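You operate a simulated robot arm through the tools that you are given. There is no shell and no other tool. Be economical: measure what you need, move in short steps, check, and stop when the job is done.

The job below is to be done with a simulated two-armed robot. You get a single attempt, and the scene is never put back.

Task
Change over from gas bottle 1 to bottle 2.
Fine: red valve shut, line bled to zero, regulator at 0 and bleed lever shut before the black valve opens; leave the coupler.

It is judged by the outcome, as a careful person would: the job done as asked, and still so three seconds after it is handed in. It fails if anything else is knocked over, pushed out of place, dropped, spilled or broken.

Robot
Two 7-joint arms with two-finger grippers on one trunk, hanging from a carriage that runs on a gantry, over the field with the corners [-266.6, -134.6], [-165.6, -213.3], [0.2, -0.2], [-100.8, 78.4] (x, y) and turns from -317 to 371 degrees about z. Base frame: it is fixed where the carriage stands at the start and does not move with it; the origin is on the floor, on the carriage's upright axis, x ahead of it, y to its left, z up. Units: cm, degrees, N and s.
The left shoulder is at the start at [4, 15.8, 130.2], the right one opposite. With the tool pointing down near the work surface each hand reaches from about 10 to 52 cm from the robot's upright axis, wherever it stands, measured 20 degrees to its own side. Places, roughly: black bottle valve [60, 20, 90]; gas regulator knob [30, 20, 80]; red analyser [0, -50, 110]; red bottle valve [40, 0, 90]; yellow bleed lever [40, 30, 90]. Payload 1.96 kg a hand.
The tool frame of a hand sits at the grasp point between the pads (the TCP): z along the fingers, y along the line on which they close. The tips reach 2 cm beyond it. Largest opening 7.2 cm; the body of the gripper starts 3.8 cm behind the TCP.
Orientation is that of the tool frame in the base frame, as [roll, pitch, yaw] about the fixed x, y, z axes, in that order (R = Rz(yaw) Ry(pitch) Rx(roll)). With the fingers straight down and closing along the base's y, the tool's x points along the base's -x, its y along +y and its z along -z.

Tools
- The arms move only by the tool jog_arm. It takes "left_rows", "right_rows" or both (then of equal length, played together; a hand with none holds still); each is a list of rows, each a list of 3 entries, a list of its own where there are three numbers: the shift along the tool's x, y, z in cm, then the turn, a rotation vector about the tool's x, y, z in degrees, then the finger opening in cm, from 0 to 7.2. In form: [[[dx, dy, dz], [ax, ay, az], hand], ...]. A call has 1 to 12 rows; each row shifts and turns the commanded pose from where the row before left it, along the tool's axes as they then stand. Each row takes 0.2 s and may step no farther than 5 cm and 8.6 degrees from the row before; otherwise, or with a gripper value out of range, the whole call is refused. A pose out of reach is approached as far as the arm can. The call stops where the force on the tool passes 50 N (or 10 N more than at its start, if that is more) or the arm is blocked; 0.2 s more then pass. Each finger travels about 4.5 cm/s and halts on what it meets, pressing with about 21 N; the grip force reading is that of the motor and also rises with nothing between the fingers. The clock runs only during rows and for 0.2 s after the last one: add rows that do not move to give the fingers time. The reply holds the time, the measured pose of the TCP, the force on the tool along the base axes, the opening and the grip force, in the units named above and with some noise, with the torque about the TCP (base axes, N m) and any sound that the robot's microphone picked up, and new pictures: "show" is both (left out), scene, wrist or none (wrist: the cameras of the hands that moved).
- Cameras (640 x 400 px; columns grow to the right, rows downward): "scene" is now at [21.69, 1.04, 164.79]; the picture's right is [0.15, -0.99, 0.00], its down [-0.92, -0.14, -0.36] and it looks along [0.36, 0.06, -0.93] (base axes); focal length 214 px, centre (320, 200). "left" rides on the left gripper at [7.1, -1.9, -8.2] in its tool frame; the picture's right is [0.26, 0.97, 0.00], its down [-0.67, 0.18, -0.72] and it looks along [-0.69, 0.19, 0.70] (tool axes); focal length 280 px, centre (320, 200). "right" rides on the right gripper at [7.1, 1.9, -8.2] in its tool frame; the picture's right is [-0.26, 0.97, 0.00], its down [-0.67, -0.18, -0.72] and it looks along [-0.69, -0.19, 0.70] (tool axes); focal length 280 px, centre (320, 200). There is no depth. A picture from a camera that has moved, and an enlarged one, comes with that camera's place and axes in the base frame and with its lens.
- raise_lower(by): slides the trunk up (or, below 0, down) by that many cm; the arms and the scene camera ride with it, the base frame stays. It gives what a move gives, with no picture.
- base_move(legs): drives the robot by 1 to 6 legs, each [ahead, left, turn to the left] in cm, cm and degrees, along the robot's own axes; the way and the turn of a leg run together, so that a leg with both is an arc; at most 150 cm and 180 degrees a leg. The arms and the cameras ride along, it lands a little off, and it stops where it bumps. It keeps to its track: a leg is cut to what the track allows. It gives what a move gives, and a new picture of the scene camera.
- aim_head(pan, tilt): turns the head with the scene camera to pan (to the left, within 86 degrees either way) and tilt (down, from -29 to 69), counted from straight ahead of the robot. It gives what a move gives, and a new picture of the scene camera.
- enlarge(camera, box): a new picture of the part [left, top, right, bottom] of that camera's present view, enlarged. No time passes.
- finish_job(): hands the job in; it is judged then, once.

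Work in short steps. Places have to be worked out from the pictures, the camera data and where the tool is seen: move nearer, look again, correct. Check each grasp and each placing, and mend what went wrong. You have 120 turns and 260 pictures in all, those below and enlarged ones among them. Open the grippers and draw the arms clear of the work before you hand the job in, unless the task says otherwise; then end with one line.

The tools are called after "Request:" as name(argument=value, ...) on one line, values as JSON. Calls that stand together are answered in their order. jog_arm: Moves the arms, as the interface text tells. Its arguments: {"type":"object","properties":{"left_rows":{"type":"array"},"right_rows":{"type":"array"},"show":{"type":"string","enum":["both","scene","wrist","none"]}},"required":[]} The other tools are called the same way: raise_lower (by) slides the trunk up or down; base_move (legs) drives the base; aim_head (pan, tilt) turns the head that bears the scene camera; enlarge (camera, box) takes an enlarged picture of a part of a camera's view; finish_job () hands the job in.

At the start:

```text
time_s: 0.0
left_eef_pos: [26.88, 34.49, 126.58]
left_tcp_rot: [-180.0, 0.0, 179.9]
left_wrist_force: [-0.2, 0.1, 0.0]
left_torque: [-0.02, 0.02, 0.02]
left_gripper_width: 7.18
left_grasp_force: 0.0
right_eef_pos: [31.01, 2.1, 122.68]
right_tcp_rot: [-180.0, 0.0, 180.0]
right_wrist_force: [0.3, 0.0, 0.0]
right_torque: [-0.01, -0.02, 0.03]
right_gripper_width: 7.21
right_grasp_force: 0.1
trunk travel left (down, up): [-62.5, 21.5]
robot x, y, heading: [-0.49, -0.48, -0.0]
head pan, tilt: [8.8, 68.8]
```

scene: 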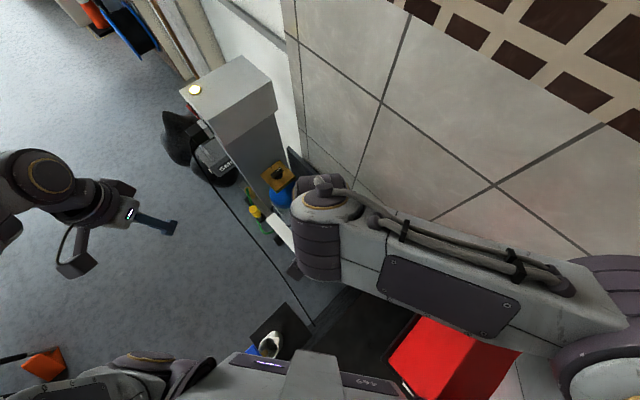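
right: 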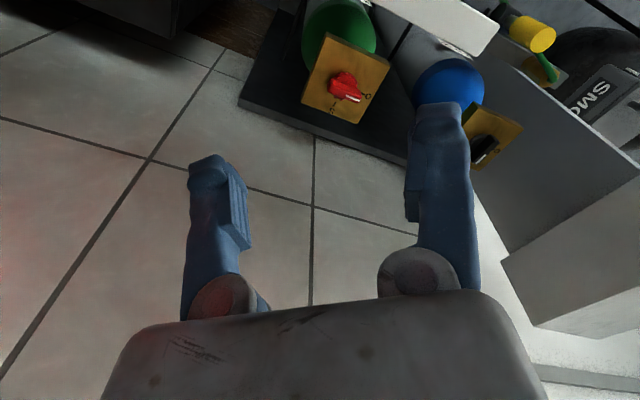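
left: 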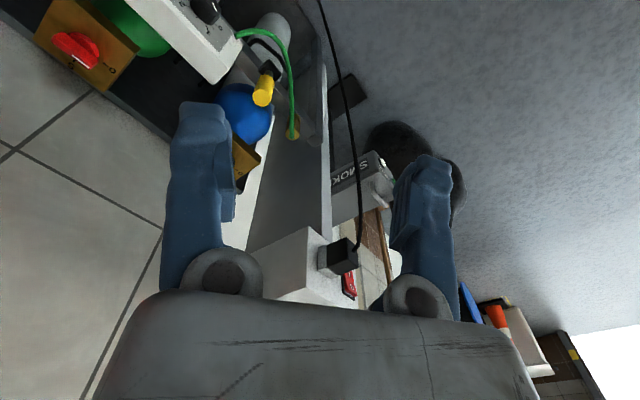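

The wrist pictures show both valve plates, the manifold and the yellow lever. I enlarge these areas to read the parts.

Request:
enlarge(camera="right", box=[260, 0, 640, 200])

Request:
enlarge(camera="left", box=[20, 0, 400, 220])

Request:
enlarge(camera="scene", box=[160, 40, 340, 360])

```text
1.68 times, centred on (450, 100) of right
camera zoom: at [23.92, 4.01, 130.78], right [0.26, 0.97, 0.0], down [0.67, -0.18, 0.72], along [0.69, -0.19, -0.7], focal length 472 px, centre (101, 368)
```

zoom: 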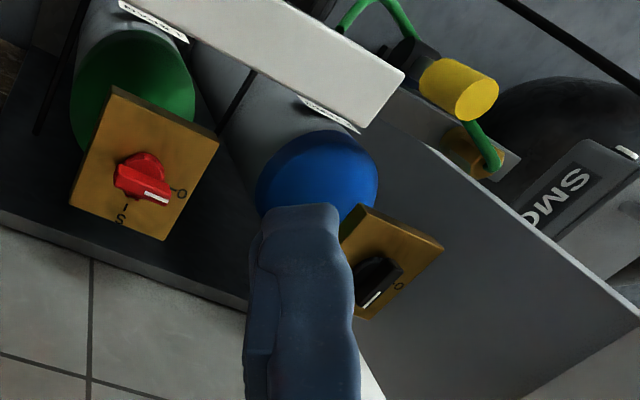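

```text
1.68 times, centred on (210, 110) of left
camera zoom: at [19.67, 32.57, 134.67], right [-0.26, 0.97, 0.0], down [0.67, 0.18, 0.72], along [0.69, 0.19, -0.7], focal length 472 px, centre (505, 352)
```

zoom: 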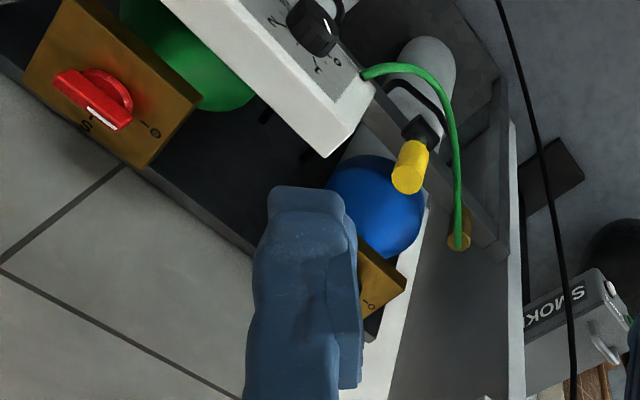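

```text
1.25 times, centred on (250, 200) of scene
camera zoom: at [21.69, 1.04, 164.79], right [0.15, -0.99, 0.0], down [-0.92, -0.14, -0.36], along [0.36, 0.06, -0.93], focal length 268 px, centre (408, 200)
```

zoom: 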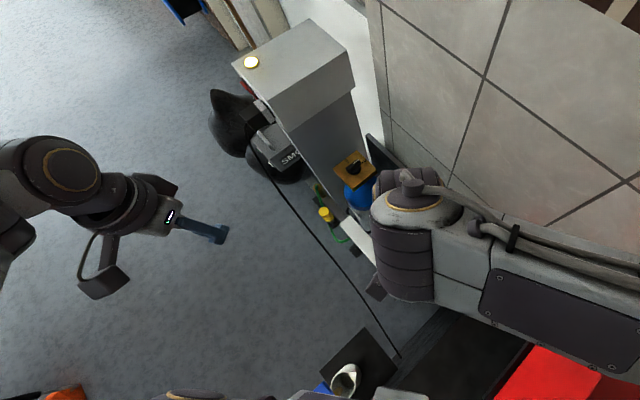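

The right arm blocks the head camera. I move the right hand up and to the right.

Request:
jog_arm(right_rows=[[[0, -4, -2], [0, 0, 0], 7.2], [[0, -4, -2], [0, 0, 0], 7.2], [[0, -4, -2], [0, 0, 0], 7.2], [[0, -4, -2], [0, 0, 0], 7.2], [[0, -4, 0], [0, 0, 0], 7.2]], show="both")

```text
time_s: 1.2
left_eef_pos: [26.8, 34.51, 126.66]
left_tcp_rot: [-180.0, 0.0, 179.9]
left_wrist_force: [-0.1, 0.8, 0.5]
left_torque: [-0.01, -0.01, -0.03]
left_gripper_width: 7.2
left_grasp_force: 0.1
right_eef_pos: [31.19, -17.89, 130.79]
right_tcp_rot: [180.0, -0.1, -179.9]
right_wrist_force: [0.5, -0.2, 0.2]
right_torque: [0.02, 0.0, 0.03]
right_gripper_width: 7.2
right_grasp_force: 0.2
trunk travel left (down, up): [-62.5, 21.5]
robot x, y, heading: [-0.03, -0.34, 0.2]
head pan, tilt: [8.8, 68.8]
camera scene: at [21.69, 1.03, 164.79], right [0.15, -0.99, 0.0], down [-0.92, -0.14, -0.36], along [0.36, 0.06, -0.93], focal length 214 px, centre (320, 200)
camera right: at [24.04, -16.05, 138.94], right [0.26, 0.97, 0.0], down [0.67, -0.18, 0.72], along [0.69, -0.19, -0.7], focal length 280 px, centre (320, 200)
```

scene: 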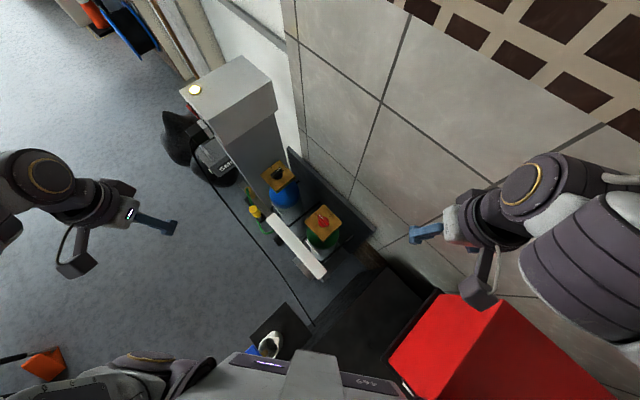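
right: 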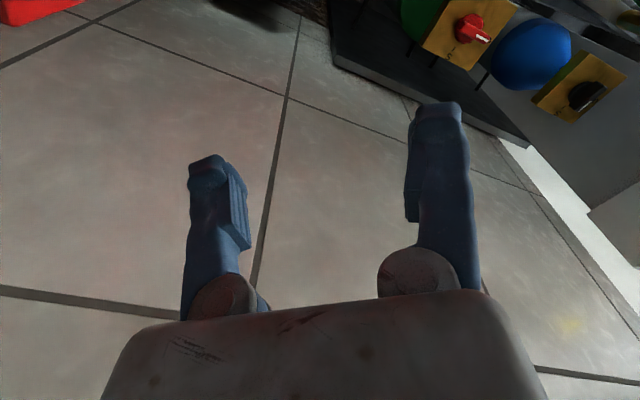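

Request:
enlarge(camera="scene", box=[230, 140, 360, 290])

Request:
enlarge(camera="left", box=[120, 0, 320, 130])

Request:
enlarge(camera="right", box=[380, 0, 640, 150])

```text
2.67 times, centred on (295, 215) of scene
camera zoom: at [21.69, 1.03, 164.79], right [0.15, -0.99, 0.0], down [-0.92, -0.14, -0.36], along [0.36, 0.06, -0.93], focal length 572 px, centre (387, 160)
```

zoom: 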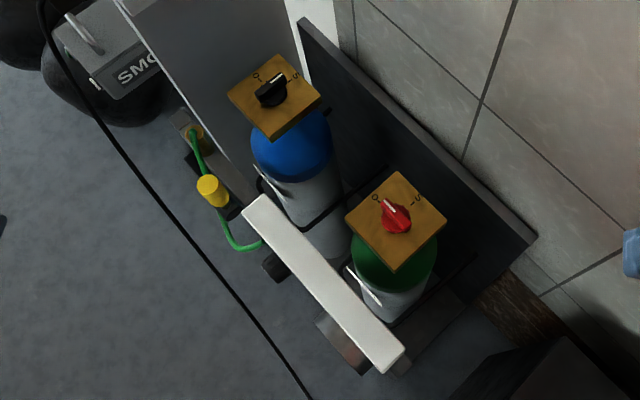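

```text
3.08 times, centred on (220, 65) of left
camera zoom: at [19.67, 32.56, 134.67], right [-0.26, 0.97, 0.0], down [0.67, 0.18, 0.72], along [0.69, 0.19, -0.7], focal length 863 px, centre (628, 615)
```

zoom: 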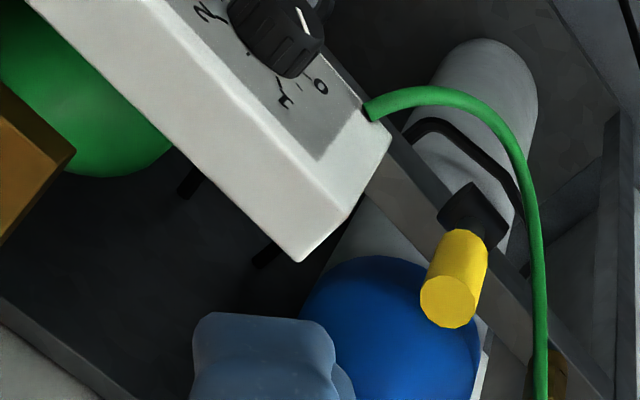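

```text
2.46 times, centred on (510, 75) of right
camera zoom: at [24.04, -16.05, 138.94], right [0.26, 0.97, 0.0], down [0.67, -0.18, 0.72], along [0.69, -0.19, -0.7], focal length 690 px, centre (-148, 508)
```

zoom: 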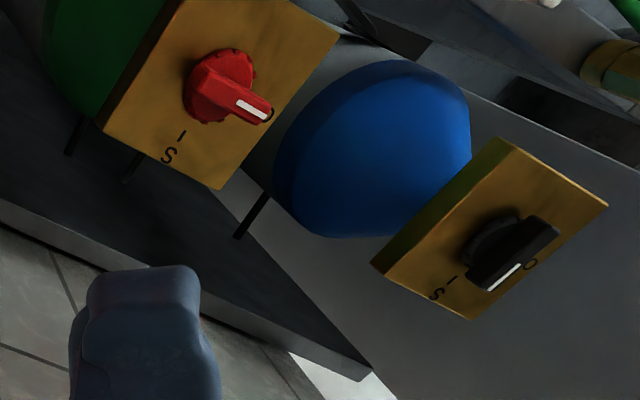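

Triangulating gives the red knob at about (43, 3.7, 90), black at (59, 24.4, 90), the yellow lever at (43, 29.5, 88) and the regulator knob at (34, 19, 86). I bring the right hand above the red valve to look closer.

Request:
jog_arm(right_rows=[[[-1.3, 2.7, 2.8], [0, 0, 0], 7.2], [[-1.3, 2.7, 2.8], [0, 0, 0], 7.2], [[-1.3, 2.7, 2.8], [0, 0, 0], 7.2], [[-1.3, 2.7, 2.8], [0, 0, 0], 7.2], [[-1.3, 2.7, 2.8], [0, 0, 0], 7.2], [[-1.3, 2.7, 2.8], [0, 0, 0], 7.2], [[-1.3, 2.7, 2.8], [0, 0, 0], 7.2], [[-1.3, 2.7, 2.8], [0, 0, 0], 7.2]], show="wrist")

```text
time_s: 3.0
left_eef_pos: [26.81, 34.55, 126.61]
left_tcp_rot: [-180.0, 0.1, 180.0]
left_wrist_force: [0.4, 1.2, -0.9]
left_torque: [-0.01, -0.02, 0.01]
left_gripper_width: 7.21
left_grasp_force: 0.0
right_eef_pos: [41.19, 3.76, 108.27]
right_tcp_rot: [-179.9, 0.0, -180.0]
right_wrist_force: [0.2, 0.4, 0.0]
right_torque: [0.01, 0.0, -0.02]
right_gripper_width: 7.21
right_grasp_force: 0.1
trunk travel left (down, up): [-62.5, 21.5]
robot x, y, heading: [0.18, 0.14, 0.0]
head pan, tilt: [8.8, 68.8]
camera right: at [34.09, 5.55, 116.34], right [0.26, 0.97, 0.0], down [0.67, -0.18, 0.72], along [0.69, -0.19, -0.7], focal length 280 px, centre (320, 200)
```

right: 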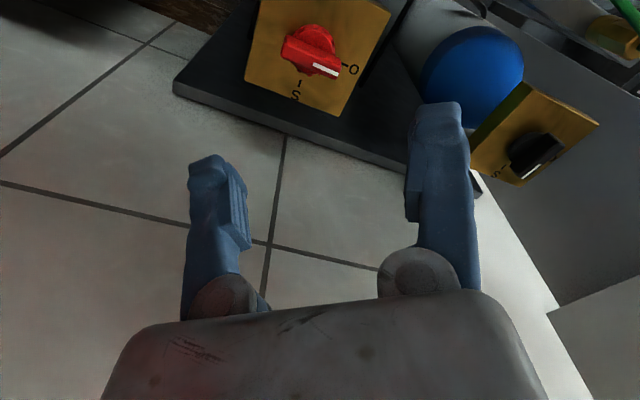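

I enlarge this view.

Request:
enlarge(camera="right", box=[230, 0, 410, 120])

Request:
enlarge(camera="right", box=[460, 70, 640, 200])

```text
3.33 times, centred on (320, 60) of right
camera zoom: at [34.09, 5.55, 116.34], right [0.26, 0.97, 0.0], down [0.67, -0.18, 0.72], along [0.69, -0.19, -0.7], focal length 935 px, centre (320, 667)
```

zoom: 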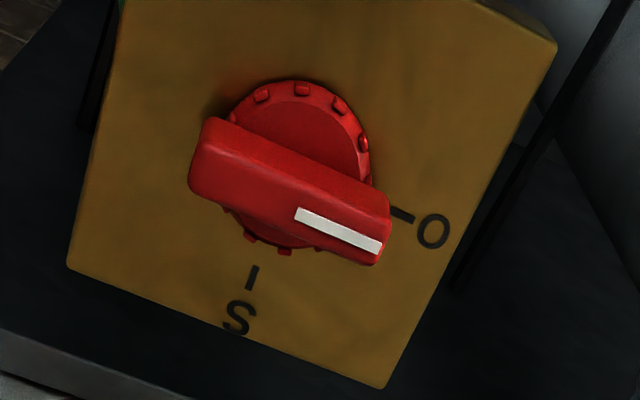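

```text
3.08 times, centred on (550, 135) of right
camera zoom: at [34.09, 5.55, 116.34], right [0.26, 0.97, 0.0], down [0.67, -0.18, 0.72], along [0.69, -0.19, -0.7], focal length 863 px, centre (-388, 400)
```

zoom: 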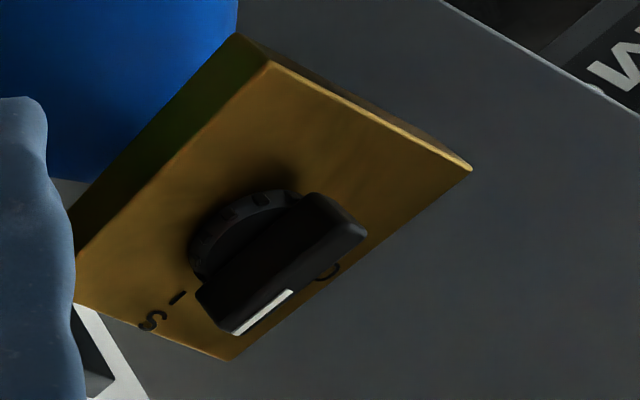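

Red reads O with its handle along about 50° in the base frame. S is 90° clockwise from above. I turn the hand 52° so the fingers straddle the handle and come lower to check.

Request:
jog_arm(right_rows=[[[-1.2, -1.4, 2], [0, 0, 0], 7.2], [[0, 0, 2], [0, 0, -8.6], 7.2], [[0, 0, 1], [0, 0, -8.6], 7.2], [[0, 0, 1], [0, 0, -8.6], 7.2], [[0, 0, 1], [0, 0, -8.6], 7.2], [[0, 0, 1], [0, 0, -8.6], 7.2], [[0, 0, 0], [0, 0, -8.6], 7.2], [[0, 0, 0], [0, 0, 0], 5]], show="both")

```text
time_s: 4.8
left_eef_pos: [26.71, 34.4, 126.65]
left_tcp_rot: [179.9, 0.0, 180.0]
left_wrist_force: [1.0, 0.8, -0.3]
left_torque: [-0.02, 0.01, 0.01]
left_gripper_width: 7.19
left_grasp_force: 0.0
right_eef_pos: [42.75, 2.29, 100.33]
right_tcp_rot: [-180.0, 0.0, -128.3]
right_wrist_force: [0.3, 0.1, 0.7]
right_torque: [-0.04, 0.01, 0.04]
right_gripper_width: 5.01
right_grasp_force: 0.0
trunk travel left (down, up): [-62.5, 21.5]
robot x, y, heading: [-0.25, 0.17, -0.1]
head pan, tilt: [8.8, 68.8]
camera scene: at [21.69, 1.04, 164.79], right [0.15, -0.99, 0.0], down [-0.92, -0.14, -0.36], along [0.36, 0.06, -0.93], focal length 214 px, centre (320, 200)
camera right: at [36.74, -2.08, 108.44], right [-0.6, 0.8, 0.0], down [0.56, 0.42, 0.72], along [0.58, 0.43, -0.7], focal length 280 px, centre (320, 200)
```

scene: 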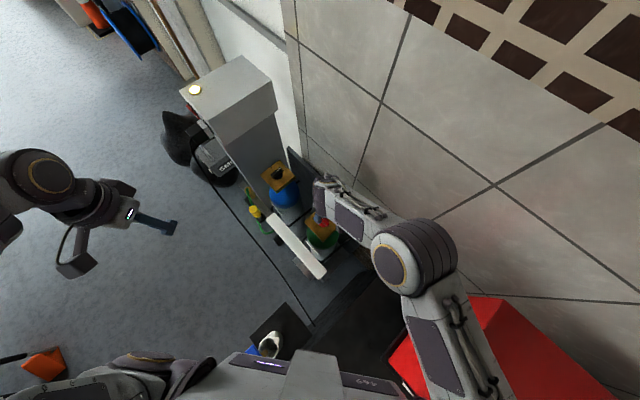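
right: 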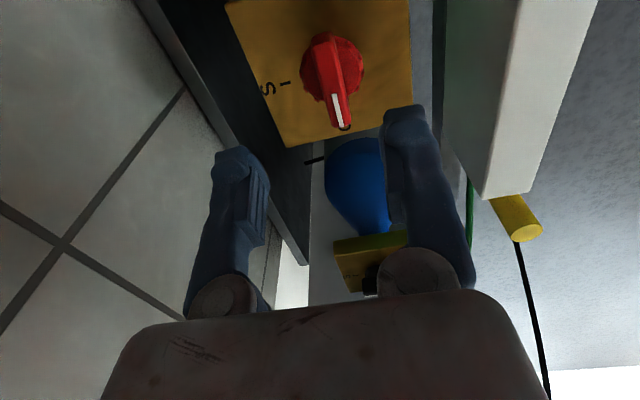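

The handle is aligned with the fingers but sits about 0.85 cm to the +y tool side. I shift and descend to z≈93.5, then look.

Request:
jog_arm(right_rows=[[[0, 0.85, 2], [0, 0, 0], 5], [[0, 0, 2.5], [0, 0, 0], 5], [[0, 0, 2.3], [0, 0, 0], 5]], show="wrist")

```text
time_s: 5.6
left_eef_pos: [26.74, 34.54, 126.63]
left_tcp_rot: [180.0, 0.1, 179.9]
left_wrist_force: [0.9, 0.0, -0.7]
left_torque: [0.02, -0.01, -0.02]
left_gripper_width: 7.19
left_grasp_force: 0.0
right_eef_pos: [41.99, 2.73, 93.49]
right_tcp_rot: [-179.9, -0.1, -128.4]
right_wrist_force: [0.7, -0.2, -0.2]
right_torque: [0.02, 0.03, 0.02]
right_gripper_width: 5.01
right_grasp_force: 0.1
trunk travel left (down, up): [-62.5, 21.5]
robot x, y, heading: [-0.11, -0.34, 0.2]
head pan, tilt: [8.8, 68.8]
camera right: at [36.04, -1.64, 101.55], right [-0.59, 0.8, 0.0], down [0.56, 0.42, 0.72], along [0.58, 0.42, -0.7], focal length 280 px, centre (320, 200)
```

right: 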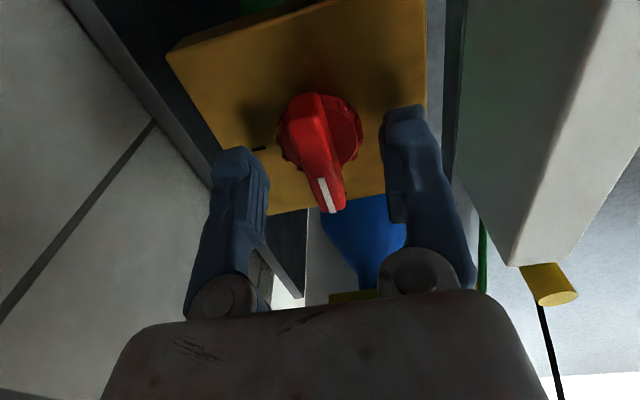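

The handle stands between the fingers. I go down 1.5 cm and close gently on it.

Request:
jog_arm(right_rows=[[[0, 0, 1.5], [0, 0, 0], 5], [[0, 0, 0], [0, 0, 0], 4], [[0, 0, 0], [0, 0, 0], 3], [[0, 0, 0], [0, 0, 0], 2], [[0, 0, 0], [0, 0, 0], 1], [[0, 0, 0], [0, 0, 0], 0.8], [[0, 0, 0], [0, 0, 0], 0.8]], show="wrist")

```text
time_s: 7.2
left_eef_pos: [26.88, 34.52, 126.53]
left_tcp_rot: [179.9, 0.0, 180.0]
left_wrist_force: [-0.6, 0.5, 0.0]
left_torque: [-0.01, 0.02, 0.01]
left_gripper_width: 7.17
left_grasp_force: 0.1
right_eef_pos: [41.94, 2.77, 92.71]
right_tcp_rot: [180.0, 0.0, -128.4]
right_wrist_force: [3.2, 0.0, -5.8]
right_torque: [0.04, -0.08, 0.02]
right_gripper_width: 1.24
right_grasp_force: 39.5
right hand out of reach, approached as far as the arm can: row 1
trunk travel left (down, up): [-62.5, 21.5]
robot x, y, heading: [-0.34, -0.06, 0.2]
head pan, tilt: [8.8, 68.8]
camera right: at [36.06, -1.64, 100.79], right [-0.59, 0.8, 0.0], down [0.56, 0.41, 0.72], along [0.58, 0.42, -0.7], focal length 280 px, centre (320, 200)
```

right: 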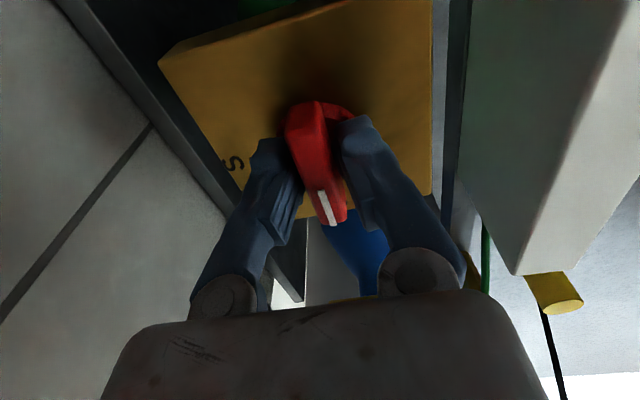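

Firm grasp at 1.24 cm. I turn clockwise (from above) in steps, watching torque.

Request:
jog_arm(right_rows=[[[0, 0, -0.3], [0, 0, 8], 0.8], [[0, 0, 0], [0, 0, 8], 0.8], [[0, 0, 0], [0, 0, 8], 0.8], [[0, 0, 0], [0, 0, 8], 0.8]], show="wrist")

```text
time_s: 8.2
left_eef_pos: [26.77, 34.45, 126.43]
left_tcp_rot: [180.0, -0.1, 180.0]
left_wrist_force: [0.3, -0.3, 0.0]
left_torque: [-0.01, 0.0, -0.03]
left_gripper_width: 7.2
left_grasp_force: 0.1
right_eef_pos: [41.95, 2.67, 93.0]
right_tcp_rot: [-179.9, 0.0, -160.5]
right_wrist_force: [7.2, 0.1, -25.2]
right_torque: [-0.02, -0.07, 0.0]
right_gripper_width: 1.26
right_grasp_force: 39.4
trunk travel left (down, up): [-62.5, 21.5]
robot x, y, heading: [0.37, -0.0, -0.1]
head pan, tilt: [8.8, 68.8]
camera right: at [34.58, 2.15, 101.11], right [-0.07, 1.0, 0.0], down [0.7, 0.05, 0.72], along [0.71, 0.05, -0.7], focal length 280 px, centre (320, 200)
```

right: 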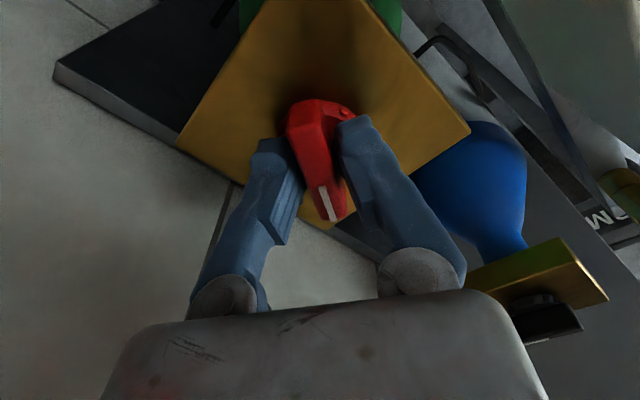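

The handle is turning with the hand; the -25 N means I pulled up slightly, so I ease down 0.25 and keep turning.

Request:
jog_arm(right_rows=[[[0, 0, 0.25], [0, 0, 8], 0.8], [[0, 0, 0], [0, 0, 8], 0.8], [[0, 0, 0], [0, 0, 8], 0.8], [[0, 0, 0], [0, 0, 8], 0.8], [[0, 0, 0], [0, 0, 8], 0.8], [[0, 0, 0], [0, 0, 8], 0.8], [[0, 0, 0], [0, 0, 8], 0.8]], show="wrist")

```text
time_s: 9.8
left_eef_pos: [26.74, 34.39, 126.52]
left_tcp_rot: [-180.0, 0.0, 179.9]
left_wrist_force: [0.2, -0.5, 0.7]
left_torque: [0.02, -0.03, 0.01]
left_gripper_width: 7.18
left_grasp_force: 0.1
right_eef_pos: [41.99, 2.81, 92.77]
right_tcp_rot: [180.0, 0.0, 143.5]
right_wrist_force: [-10.4, -1.9, 31.3]
right_torque: [-0.2, -0.06, 0.0]
right_gripper_width: 1.24
right_grasp_force: 39.5
trunk travel left (down, up): [-62.5, 21.5]
robot x, y, heading: [-0.37, -0.33, -0.1]
head pan, tilt: [8.8, 68.8]
camera right: at [37.4, 8.49, 100.92], right [0.78, 0.62, 0.0], down [0.43, -0.55, 0.72], along [0.44, -0.56, -0.7], focal length 280 px, centre (320, 200)
```

right: 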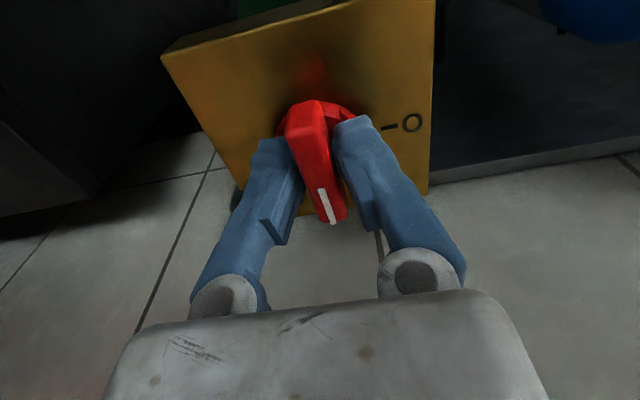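

88° turned; I add 2.5° then open and lift to check the mark.

Request:
jog_arm(right_rows=[[[0, 0, -0.15], [0, 0, 2.5], 0.8], [[0, 0, 0], [0, 0, 0], 0.8], [[0, 0, 0], [0, 0, 0], 3], [[0, 0, 0], [0, 0, 0], 5], [[0, 0, 0], [0, 0, 0], 5], [[0, 0, -3], [0, 0, 0], 5], [[0, 0, -4], [0, 0, 0], 5], [[0, 0, -4], [0, 0, 0], 5]], show="wrist")

Request:
enlarge(camera="right", box=[220, 0, 420, 130])

```text
time_s: 11.6
left_eef_pos: [26.81, 34.63, 126.53]
left_tcp_rot: [-180.0, 0.1, -180.0]
left_wrist_force: [0.3, 0.2, 0.6]
left_torque: [0.01, -0.02, 0.05]
left_gripper_width: 7.18
left_grasp_force: 0.0
right_eef_pos: [42.03, 2.75, 103.89]
right_tcp_rot: [-180.0, -0.1, 141.1]
right_wrist_force: [0.2, 0.1, 0.8]
right_torque: [0.02, 0.03, 0.0]
right_gripper_width: 5.0
right_grasp_force: 0.0
trunk travel left (down, up): [-62.5, 21.5]
robot x, y, heading: [0.05, 0.41, 0.1]
head pan, tilt: [8.8, 68.8]
camera right: at [37.67, 8.72, 112.01], right [0.81, 0.59, 0.0], down [0.41, -0.57, 0.72], along [0.42, -0.58, -0.7], focal length 280 px, centre (320, 200)
```

right: 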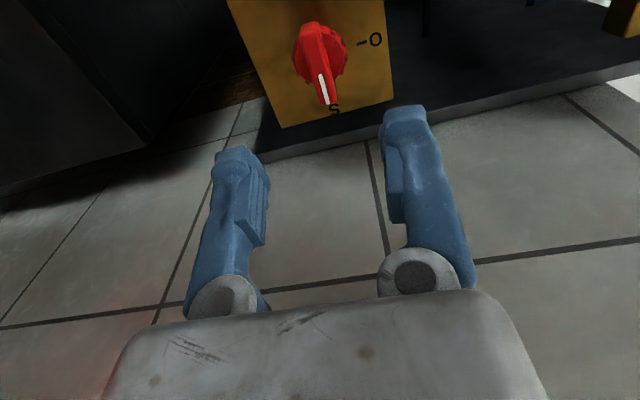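

```text
3.08 times, centred on (320, 65) of right
camera zoom: at [37.67, 8.72, 112.01], right [0.81, 0.59, 0.0], down [0.41, -0.57, 0.72], along [0.42, -0.58, -0.7], focal length 863 px, centre (320, 615)
```

zoom: 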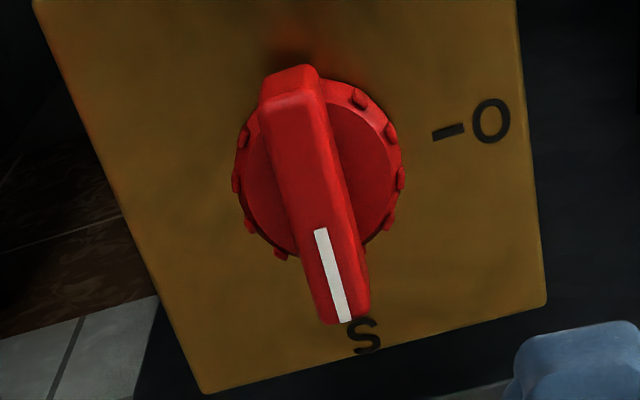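

The red handle now points along −39°, at S. Next I raise the right hand clear and yaw it back, then lower and turn the left hand so its camera views the panel front and bleed lever.

Request:
jog_arm(right_rows=[[[0, 0, -4], [0, 0, 0], 5], [[0, 0, -4], [0, 0, 0], 5], [[0, 0, -4], [0, 0, 0], 5], [[0, 0, -4], [0, 0, 0], 5], [[0, 0, -4], [0, 0, 0], 5], [[0, 0, 0], [0, 0, -8], 5], [[0, 0, 0], [0, 0, -8], 5], [[0, 0, 0], [0, 0, -8], 5], [[0, 0, 0], [0, 0, -8], 5], [[0, 0, 0], [0, 0, -7], 5], [[3, -3, 0], [0, 0, 0], 5], [[3, -3, 0], [0, 0, 0], 5]], left_rows=[[[1, -1.3, 3], [0, 0, 0], 7.2], [[1, -1.3, 3], [0, 0, 0], 7.2], [[1, -1.3, 3], [0, 0, 0], 7.2], [[1, -1.3, 3], [0, 0, 0], 7.2], [[1, -1.3, 3], [0, 0, 0], 7.2], [[1, -1.3, 3], [0, 0, 0], 7.2], [[0, 0, 0], [0, 0, 8.6], 7.2], [[0, 0, 0], [0, 0, 8.6], 7.2], [[0, 0, 0], [0, 0, 8.6], 7.2], [[0, 0, 0], [0, 0, 8.6], 7.2], [[0, 0, 0], [0, 0, 8.6], 7.2], [[0, 0, 0], [0, 0, 8.6], 7.2]])

```text
time_s: 14.2
left_eef_pos: [24.56, 28.07, 108.65]
left_tcp_rot: [179.9, -0.1, 128.2]
left_wrist_force: [-0.5, 0.0, 0.3]
left_torque: [-0.03, -0.03, 0.0]
left_gripper_width: 7.2
left_grasp_force: 0.1
left hand out of reach, approached as far as the arm can: row 4, 5, 6
right_eef_pos: [35.83, -3.22, 124.02]
right_tcp_rot: [180.0, 0.0, -179.8]
right_wrist_force: [-0.7, -0.3, 0.0]
right_torque: [0.01, -0.01, 0.01]
right_gripper_width: 5.01
right_grasp_force: 0.0
trunk travel left (down, up): [-62.5, 21.5]
robot x, y, heading: [-0.03, 0.34, -0.0]
head pan, tilt: [8.8, 68.8]
camera scene: at [21.68, 1.02, 164.78], right [0.15, -0.99, 0.0], down [-0.92, -0.14, -0.36], along [0.36, 0.06, -0.93], focal length 214 px, centre (320, 200)
camera right: at [28.74, -1.32, 132.05], right [0.26, 0.97, 0.0], down [0.67, -0.18, 0.72], along [0.69, -0.19, -0.7], focal length 280 px, centre (320, 200)
camera left: at [18.68, 32.43, 116.83], right [0.6, 0.8, 0.0], down [0.56, -0.42, 0.72], along [0.57, -0.43, -0.7], focal length 280 px, centre (320, 200)
```

scene: 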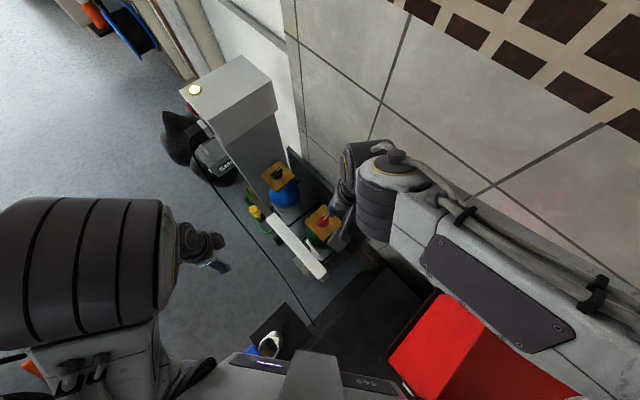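
right: 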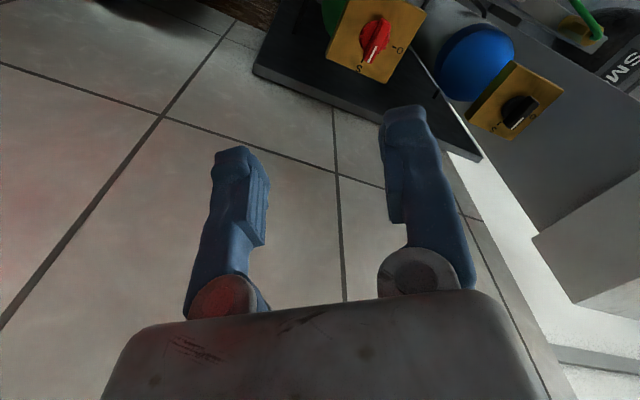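
left: 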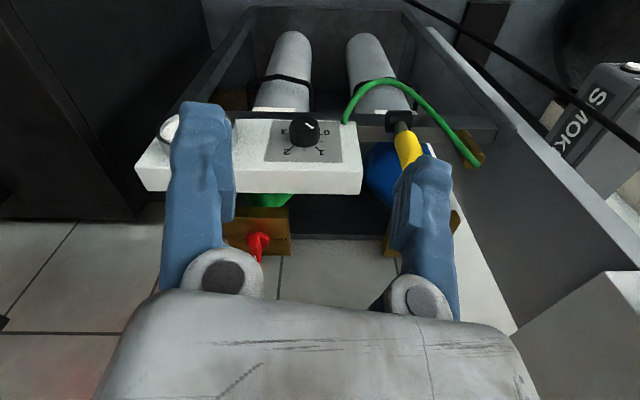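

The panel front is now visible, with the dial, the gauge and the yellow lever. I enlarge them.

Request:
enlarge(camera="left", box=[130, 80, 380, 230])

Request:
enlarge(camera="left", box=[330, 60, 510, 180])

```text
2.56 times, centred on (255, 155) of left
camera zoom: at [18.68, 32.43, 116.83], right [0.6, 0.8, 0.0], down [0.56, -0.42, 0.72], along [0.57, -0.43, -0.7], focal length 718 px, centre (486, 315)
```

zoom: 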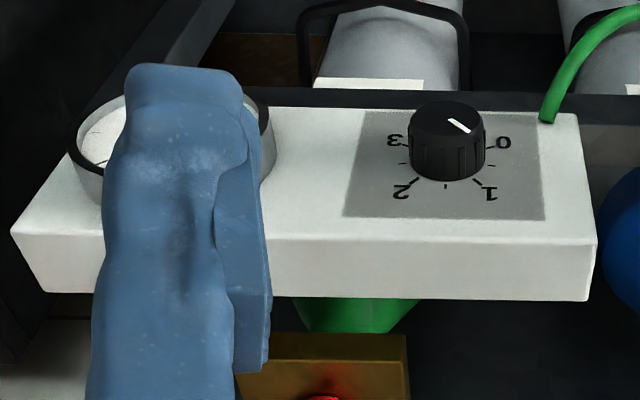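

```text
3.33 times, centred on (420, 120) of left
camera zoom: at [18.68, 32.43, 116.83], right [0.6, 0.8, 0.0], down [0.56, -0.42, 0.72], along [0.57, -0.43, -0.7], focal length 935 px, centre (-13, 467)
```

zoom: 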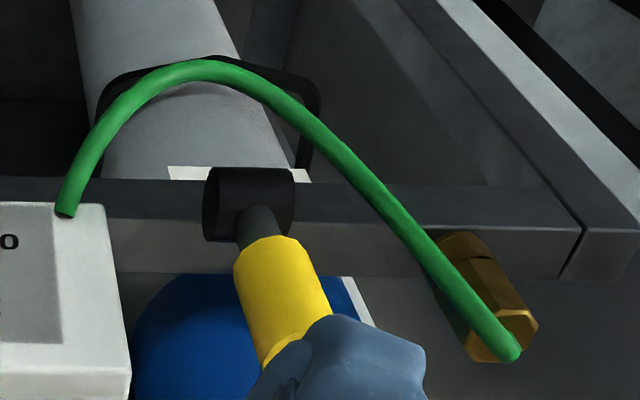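

Dial reads about 1 with 0 at the u+ side. The gauge is hidden behind a finger. I back the robot off the panel (along its normal) and turn it to face it.

Request:
base_move(legs=[[-17.4, 13.5, 0], [0, 0, -38]])

```text
time_s: 17.7
left_eef_pos: [18.96, 20.42, 108.88]
left_tcp_rot: [-180.0, 0.0, 90.4]
left_wrist_force: [0.2, -0.2, 0.1]
left_torque: [0.02, 0.02, 0.01]
left_gripper_width: 7.22
left_grasp_force: 0.0
right_eef_pos: [8.82, -11.09, 123.95]
right_tcp_rot: [180.0, 0.0, 142.2]
right_wrist_force: [0.6, 0.7, -0.8]
right_torque: [-0.01, -0.03, -0.01]
right_gripper_width: 4.98
right_grasp_force: 0.1
trunk travel left (down, up): [-62.5, 21.5]
robot x, y, heading: [-17.62, 13.62, -37.9]
head pan, tilt: [8.8, 68.8]
camera scene: at [0.01, 1.14, 164.79], right [-0.49, -0.87, 0.0], down [-0.81, 0.45, -0.36], along [0.32, -0.18, -0.93], focal length 214 px, centre (320, 200)
```

scene: 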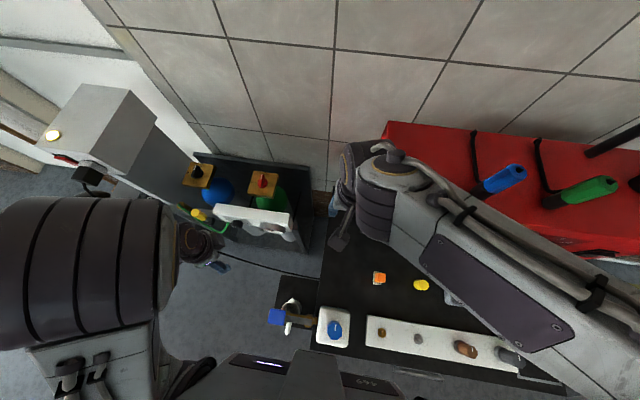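

The analyser and a bench are at the right. I look that way to check clearance of the right elbow before lowering the trunk.

Request:
aim_head(pan=-50, tilt=45)

```text
time_s: 19.0
left_eef_pos: [18.93, 20.51, 108.77]
left_tcp_rot: [180.0, 0.1, 90.6]
left_wrist_force: [-0.2, -0.4, 0.0]
left_torque: [-0.03, -0.03, 0.01]
left_gripper_width: 7.2
left_grasp_force: 0.0
right_eef_pos: [8.73, -11.13, 123.82]
right_tcp_rot: [-180.0, 0.0, 142.2]
right_wrist_force: [0.1, 0.2, 0.2]
right_torque: [0.0, 0.0, 0.0]
right_gripper_width: 5.01
right_grasp_force: 0.1
trunk travel left (down, up): [-62.5, 21.5]
robot x, y, heading: [-17.98, 13.56, -37.9]
head pan, tilt: [-50.0, 45.0]
camera scene: at [-4.57, -4.26, 167.67], right [-1.0, -0.04, 0.0], down [-0.03, 0.71, -0.71], along [0.03, -0.71, -0.71], focal length 214 px, centre (320, 200)
```

scene: 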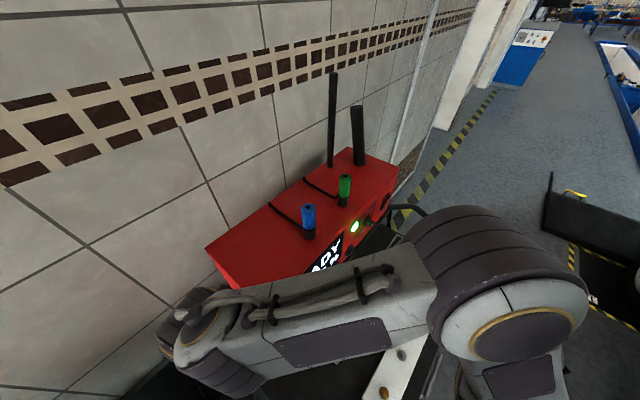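

The forearm runs near the analyser front. I pull the right hand back toward the robot to gain room.

Request:
jog_arm(right_rows=[[[3, 0, -1], [0, 0, 0], 5], [[3, 0, -1], [0, 0, 0], 5], [[3, 0, -1], [0, 0, 0], 5], [[3, 0, -1], [0, 0, 0], 5], [[3, 0, -1], [0, 0, 0], 5]], show="scene")

```text
time_s: 20.2
left_eef_pos: [18.9, 20.55, 108.72]
left_tcp_rot: [180.0, 0.0, 90.5]
left_wrist_force: [0.1, -0.6, 0.1]
left_torque: [-0.03, 0.04, 0.0]
left_gripper_width: 7.21
left_grasp_force: 0.1
right_eef_pos: [-2.0, -3.03, 128.54]
right_tcp_rot: [179.9, 0.7, 140.1]
right_wrist_force: [15.2, -15.3, 1.7]
right_torque: [1.44, 1.38, -0.14]
right_gripper_width: 5.0
right_grasp_force: 0.1
trunk travel left (down, up): [-62.5, 21.5]
robot x, y, heading: [-17.84, 13.67, -38.2]
head pan, tilt: [-50.0, 45.0]
stopped in row 5 (right hand): the force on the tool passed its limit at 161 N (the readings are from after the stop); the commanded pose is now the measured one
camera scene: at [-4.57, -4.26, 167.67], right [-1.0, -0.04, 0.0], down [-0.03, 0.71, -0.71], along [0.03, -0.71, -0.71], focal length 214 px, centre (320, 200)
```

scene: 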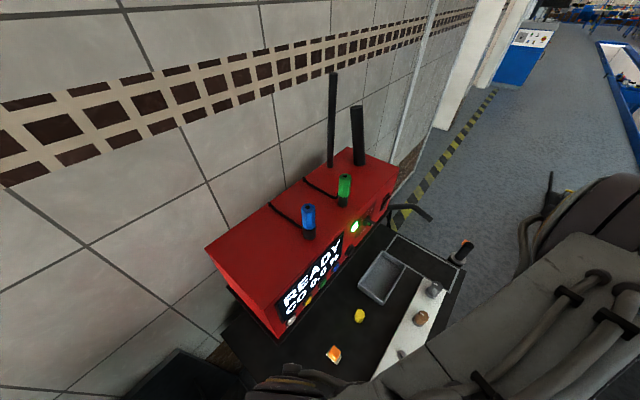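

The hand touched the robot's own body; I move it forward 3 cm to free it.

Request:
jog_arm(right_rows=[[[-1.5, 0, 0], [0, 0, 0], 5], [[-1.5, 0, 0], [0, 0, 0], 5]], show="none")

Request:
aim_head(pan=30, tilt=55)

```text
time_s: 20.8
left_eef_pos: [19.13, 20.52, 108.63]
left_tcp_rot: [-180.0, 0.0, 90.5]
left_wrist_force: [0.2, -0.2, 0.3]
left_torque: [-0.03, 0.01, 0.03]
left_gripper_width: 7.2
left_grasp_force: 0.0
right_eef_pos: [0.26, -4.79, 128.59]
right_tcp_rot: [179.9, 0.5, 140.2]
right_wrist_force: [0.3, 0.2, 0.5]
right_torque: [0.01, 0.01, -0.01]
right_gripper_width: 5.01
right_grasp_force: 0.1
trunk travel left (down, up): [-62.5, 21.5]
robot x, y, heading: [-17.43, 13.52, -38.1]
head pan, tilt: [-50.0, 45.0]
```

```text
time_s: 22.3
left_eef_pos: [18.99, 20.54, 108.81]
left_tcp_rot: [-180.0, 0.0, 90.5]
left_wrist_force: [-0.1, 1.0, 0.0]
left_torque: [-0.01, -0.03, -0.01]
left_gripper_width: 7.23
left_grasp_force: 0.1
right_eef_pos: [0.06, -4.73, 128.7]
right_tcp_rot: [179.9, 0.6, 140.2]
right_wrist_force: [0.2, 0.2, 0.2]
right_torque: [-0.02, -0.02, 0.01]
right_gripper_width: 5.03
right_grasp_force: 0.1
trunk travel left (down, up): [-62.5, 21.5]
robot x, y, heading: [-17.68, 13.53, -38.0]
head pan, tilt: [30.0, 55.0]
camera scene: at [2.27, 2.87, 166.33], right [-0.14, -0.99, 0.0], down [-0.81, 0.11, -0.57], along [0.57, -0.08, -0.82], focal length 214 px, centre (320, 200)
```

scene: 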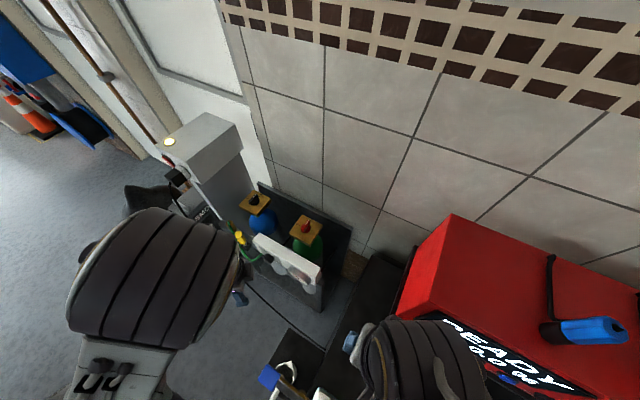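

Now the panel front is visible from the head; I enlarge it to read the gauge.

Request:
enlarge(camera="scene", box=[225, 185, 345, 305])

Request:
enlarge(camera="scene", box=[240, 225, 330, 285])

```text
3.33 times, centred on (285, 245) of scene
camera zoom: at [2.27, 2.87, 166.33], right [-0.14, -0.99, 0.0], down [-0.81, 0.11, -0.57], along [0.57, -0.08, -0.82], focal length 715 px, centre (437, 50)
```

zoom: 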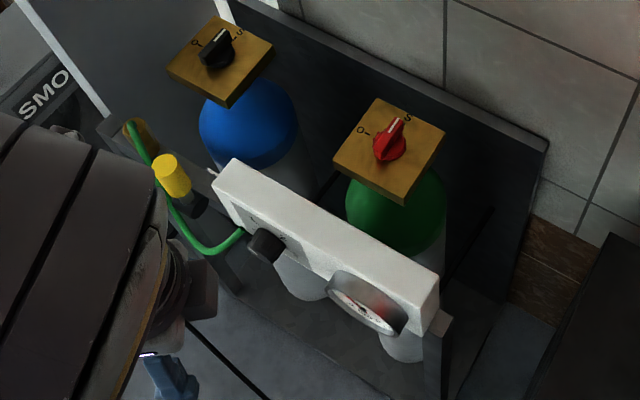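

```text
6.67 times, centred on (285, 255) of scene
camera zoom: at [2.27, 2.87, 166.33], right [-0.14, -0.99, 0.0], down [-0.81, 0.11, -0.57], along [0.57, -0.08, -0.82], focal length 1430 px, centre (553, -167)
```

zoom: 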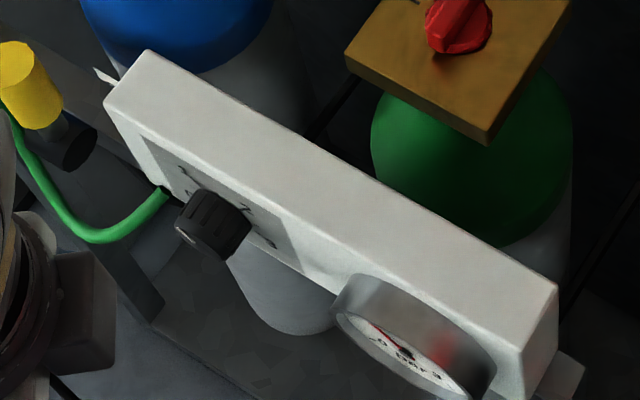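

Black reads S, red reads S, and the gauge has a red needle. I lower the trunk 12 cm for better reach.

Request:
raise_lower(by=-12)

Request:
aim_head(pan=30, tilt=50)

Request:
enlarge(camera="left", box=[0, 0, 640, 400])

Request:
enlarge(camera="scene", box=[220, 170, 340, 290])

```text
time_s: 23.8
left_eef_pos: [19.01, 20.54, 96.67]
left_tcp_rot: [179.9, 0.1, 90.5]
left_wrist_force: [0.4, 0.2, -0.1]
left_torque: [0.0, 0.02, 0.02]
left_gripper_width: 7.2
left_grasp_force: 0.1
right_eef_pos: [0.12, -4.83, 116.63]
right_tcp_rot: [180.0, 0.6, 140.2]
right_wrist_force: [0.7, -1.5, 0.0]
right_torque: [0.0, -0.02, 0.01]
right_gripper_width: 4.99
right_grasp_force: 0.2
trunk travel left (down, up): [-50.5, 33.5]
robot x, y, heading: [-17.88, 13.41, -37.9]
head pan, tilt: [30.0, 55.0]
```

```text
time_s: 24.5
left_eef_pos: [19.06, 20.59, 96.75]
left_tcp_rot: [-180.0, 0.1, 90.6]
left_wrist_force: [0.0, -1.1, 0.4]
left_torque: [-0.01, 0.0, 0.01]
left_gripper_width: 7.21
left_grasp_force: 0.0
right_eef_pos: [0.07, -4.85, 116.54]
right_tcp_rot: [179.9, 0.6, 140.2]
right_wrist_force: [-0.1, 1.0, 0.1]
right_torque: [0.02, 0.01, -0.01]
right_gripper_width: 5.01
right_grasp_force: 0.0
trunk travel left (down, up): [-50.5, 33.5]
robot x, y, heading: [-17.79, 13.78, -38.1]
head pan, tilt: [30.0, 50.0]
camera scene: at [2.75, 2.81, 154.98], right [-0.14, -0.99, 0.0], down [-0.76, 0.11, -0.64], along [0.64, -0.09, -0.77], focal length 214 px, centre (320, 200)
```

scene: 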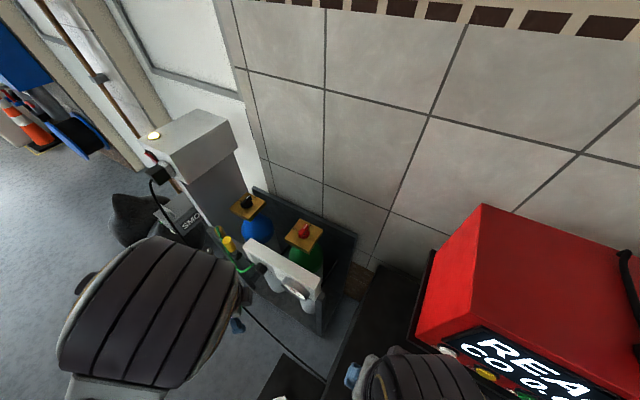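

```text
1.00 times, centred on (320, 200) of left (not enlarged: the box is as wide or as high as the picture)
camera zoom: at [17.0, 27.61, 104.84], right [0.96, 0.27, 0.0], down [0.19, -0.67, 0.72], along [0.19, -0.69, -0.7], focal length 280 px, centre (320, 200)
```

zoom: 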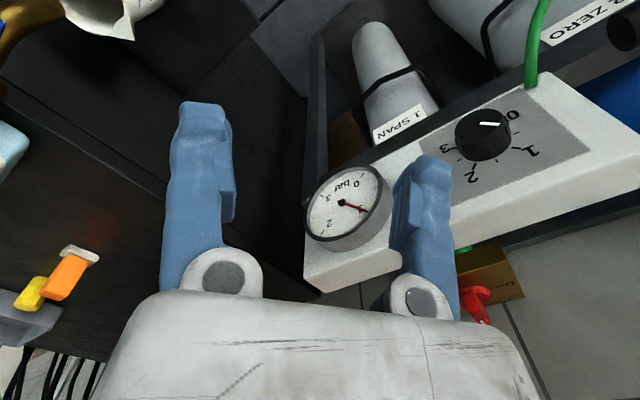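

```text
3.33 times, centred on (280, 230) of scene
camera zoom: at [2.75, 2.81, 154.98], right [-0.14, -0.99, 0.0], down [-0.76, 0.11, -0.64], along [0.64, -0.09, -0.77], focal length 715 px, centre (453, 100)
```

zoom: 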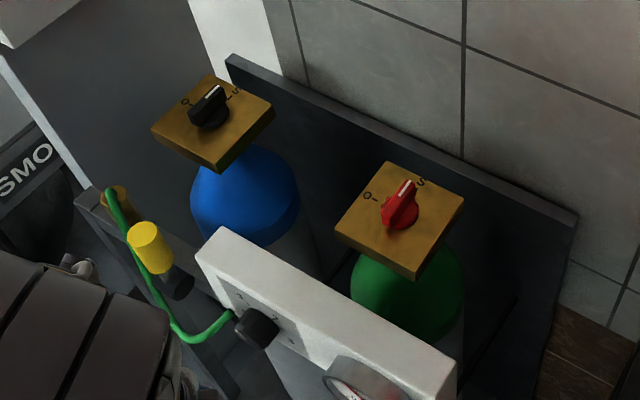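

Gauge reads about 1 bar, with bottles labelled 1 SPAN and 2 ZERO. I now move the left hand to view the bleed lever.

Request:
jog_arm(left_rows=[[[2.8, 3, 0], [0, 0, 0], 7.2], [[2.8, 3, 0], [0, 0, 0], 7.2], [[2.8, 3, 0], [0, 0, 0], 7.2], [[2.8, 3, 0], [0, 0, 0], 7.2], [[2.8, 3, 0], [0, 0, 0], 7.2], [[0, 0, 0], [0, 0, -7.5], 7.2], [[0, 0, 0], [0, 0, -7.5], 7.2], [[0, 0, 0], [0, 0, -7.5], 7.2], [[0, 0, 0], [0, 0, -7.5], 7.2], [[0, 0, 0], [0, 0, -7.5], 7.2]])

```text
time_s: 26.7
left_eef_pos: [33.78, 34.65, 96.64]
left_tcp_rot: [-180.0, -0.1, 128.1]
left_wrist_force: [1.0, -0.1, 0.2]
left_torque: [-0.03, -0.02, -0.02]
left_gripper_width: 7.17
left_grasp_force: 0.1
right_eef_pos: [-0.03, -4.8, 116.54]
right_tcp_rot: [180.0, 0.5, 140.2]
right_wrist_force: [-0.3, -0.5, -1.2]
right_torque: [-0.04, 0.0, 0.01]
right_gripper_width: 5.01
right_grasp_force: 0.0
trunk travel left (down, up): [-50.5, 33.5]
robot x, y, heading: [-17.53, 13.48, -37.9]
head pan, tilt: [30.0, 50.0]
camera scene: at [2.75, 2.81, 154.98], right [-0.14, -0.99, 0.0], down [-0.76, 0.11, -0.64], along [0.64, -0.09, -0.77], focal length 214 px, centre (320, 200)
camera left: at [27.9, 39.04, 104.82], right [0.6, 0.8, 0.0], down [0.56, -0.42, 0.71], along [0.57, -0.43, -0.7], focal length 280 px, centre (320, 200)
```

scene: 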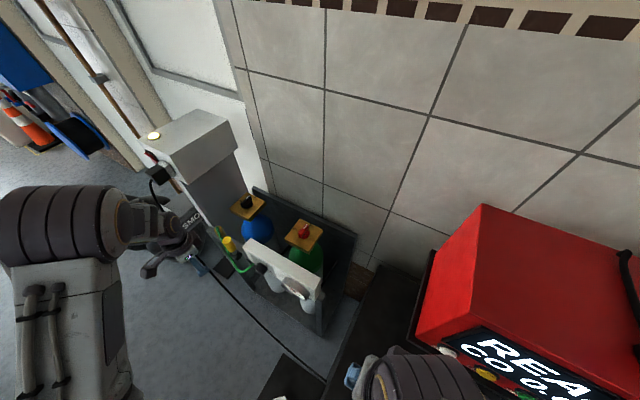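
left: 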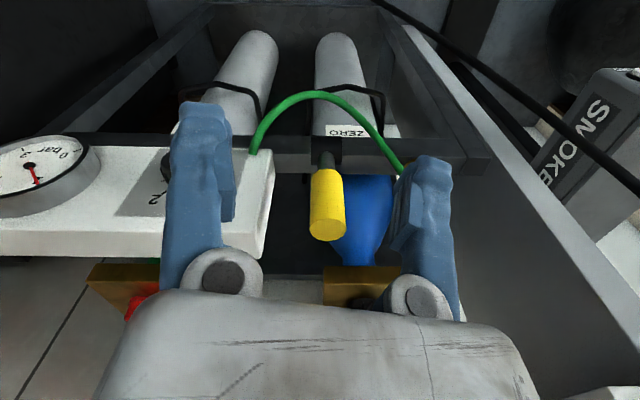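

I enlarge the lever and the gauge.

Request:
enlarge(camera="left", box=[240, 80, 420, 260])

Request:
enlarge(camera="left", box=[0, 110, 180, 230])

```text
2.22 times, centred on (330, 170) of left
camera zoom: at [27.9, 39.04, 104.82], right [0.6, 0.8, 0.0], down [0.56, -0.42, 0.71], along [0.57, -0.43, -0.7], focal length 623 px, centre (298, 267)
```

zoom: 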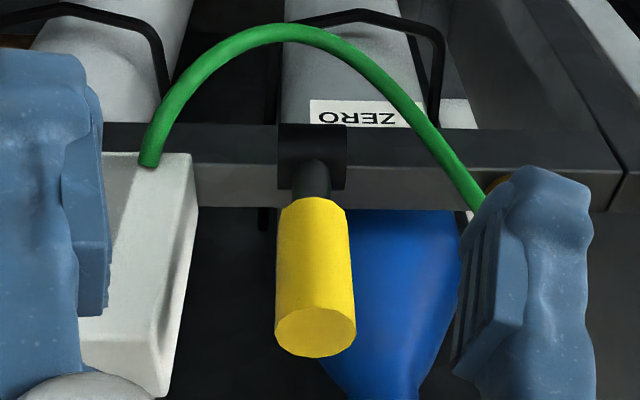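

```text
3.33 times, centred on (90, 170) of left
camera zoom: at [27.9, 39.04, 104.82], right [0.6, 0.8, 0.0], down [0.56, -0.42, 0.71], along [0.57, -0.43, -0.7], focal length 935 px, centre (1087, 300)
```

zoom: 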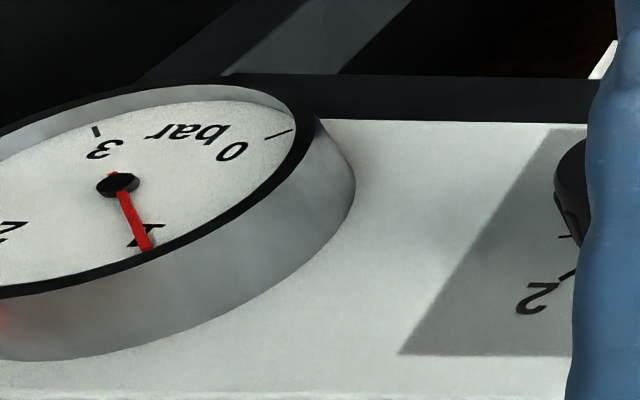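

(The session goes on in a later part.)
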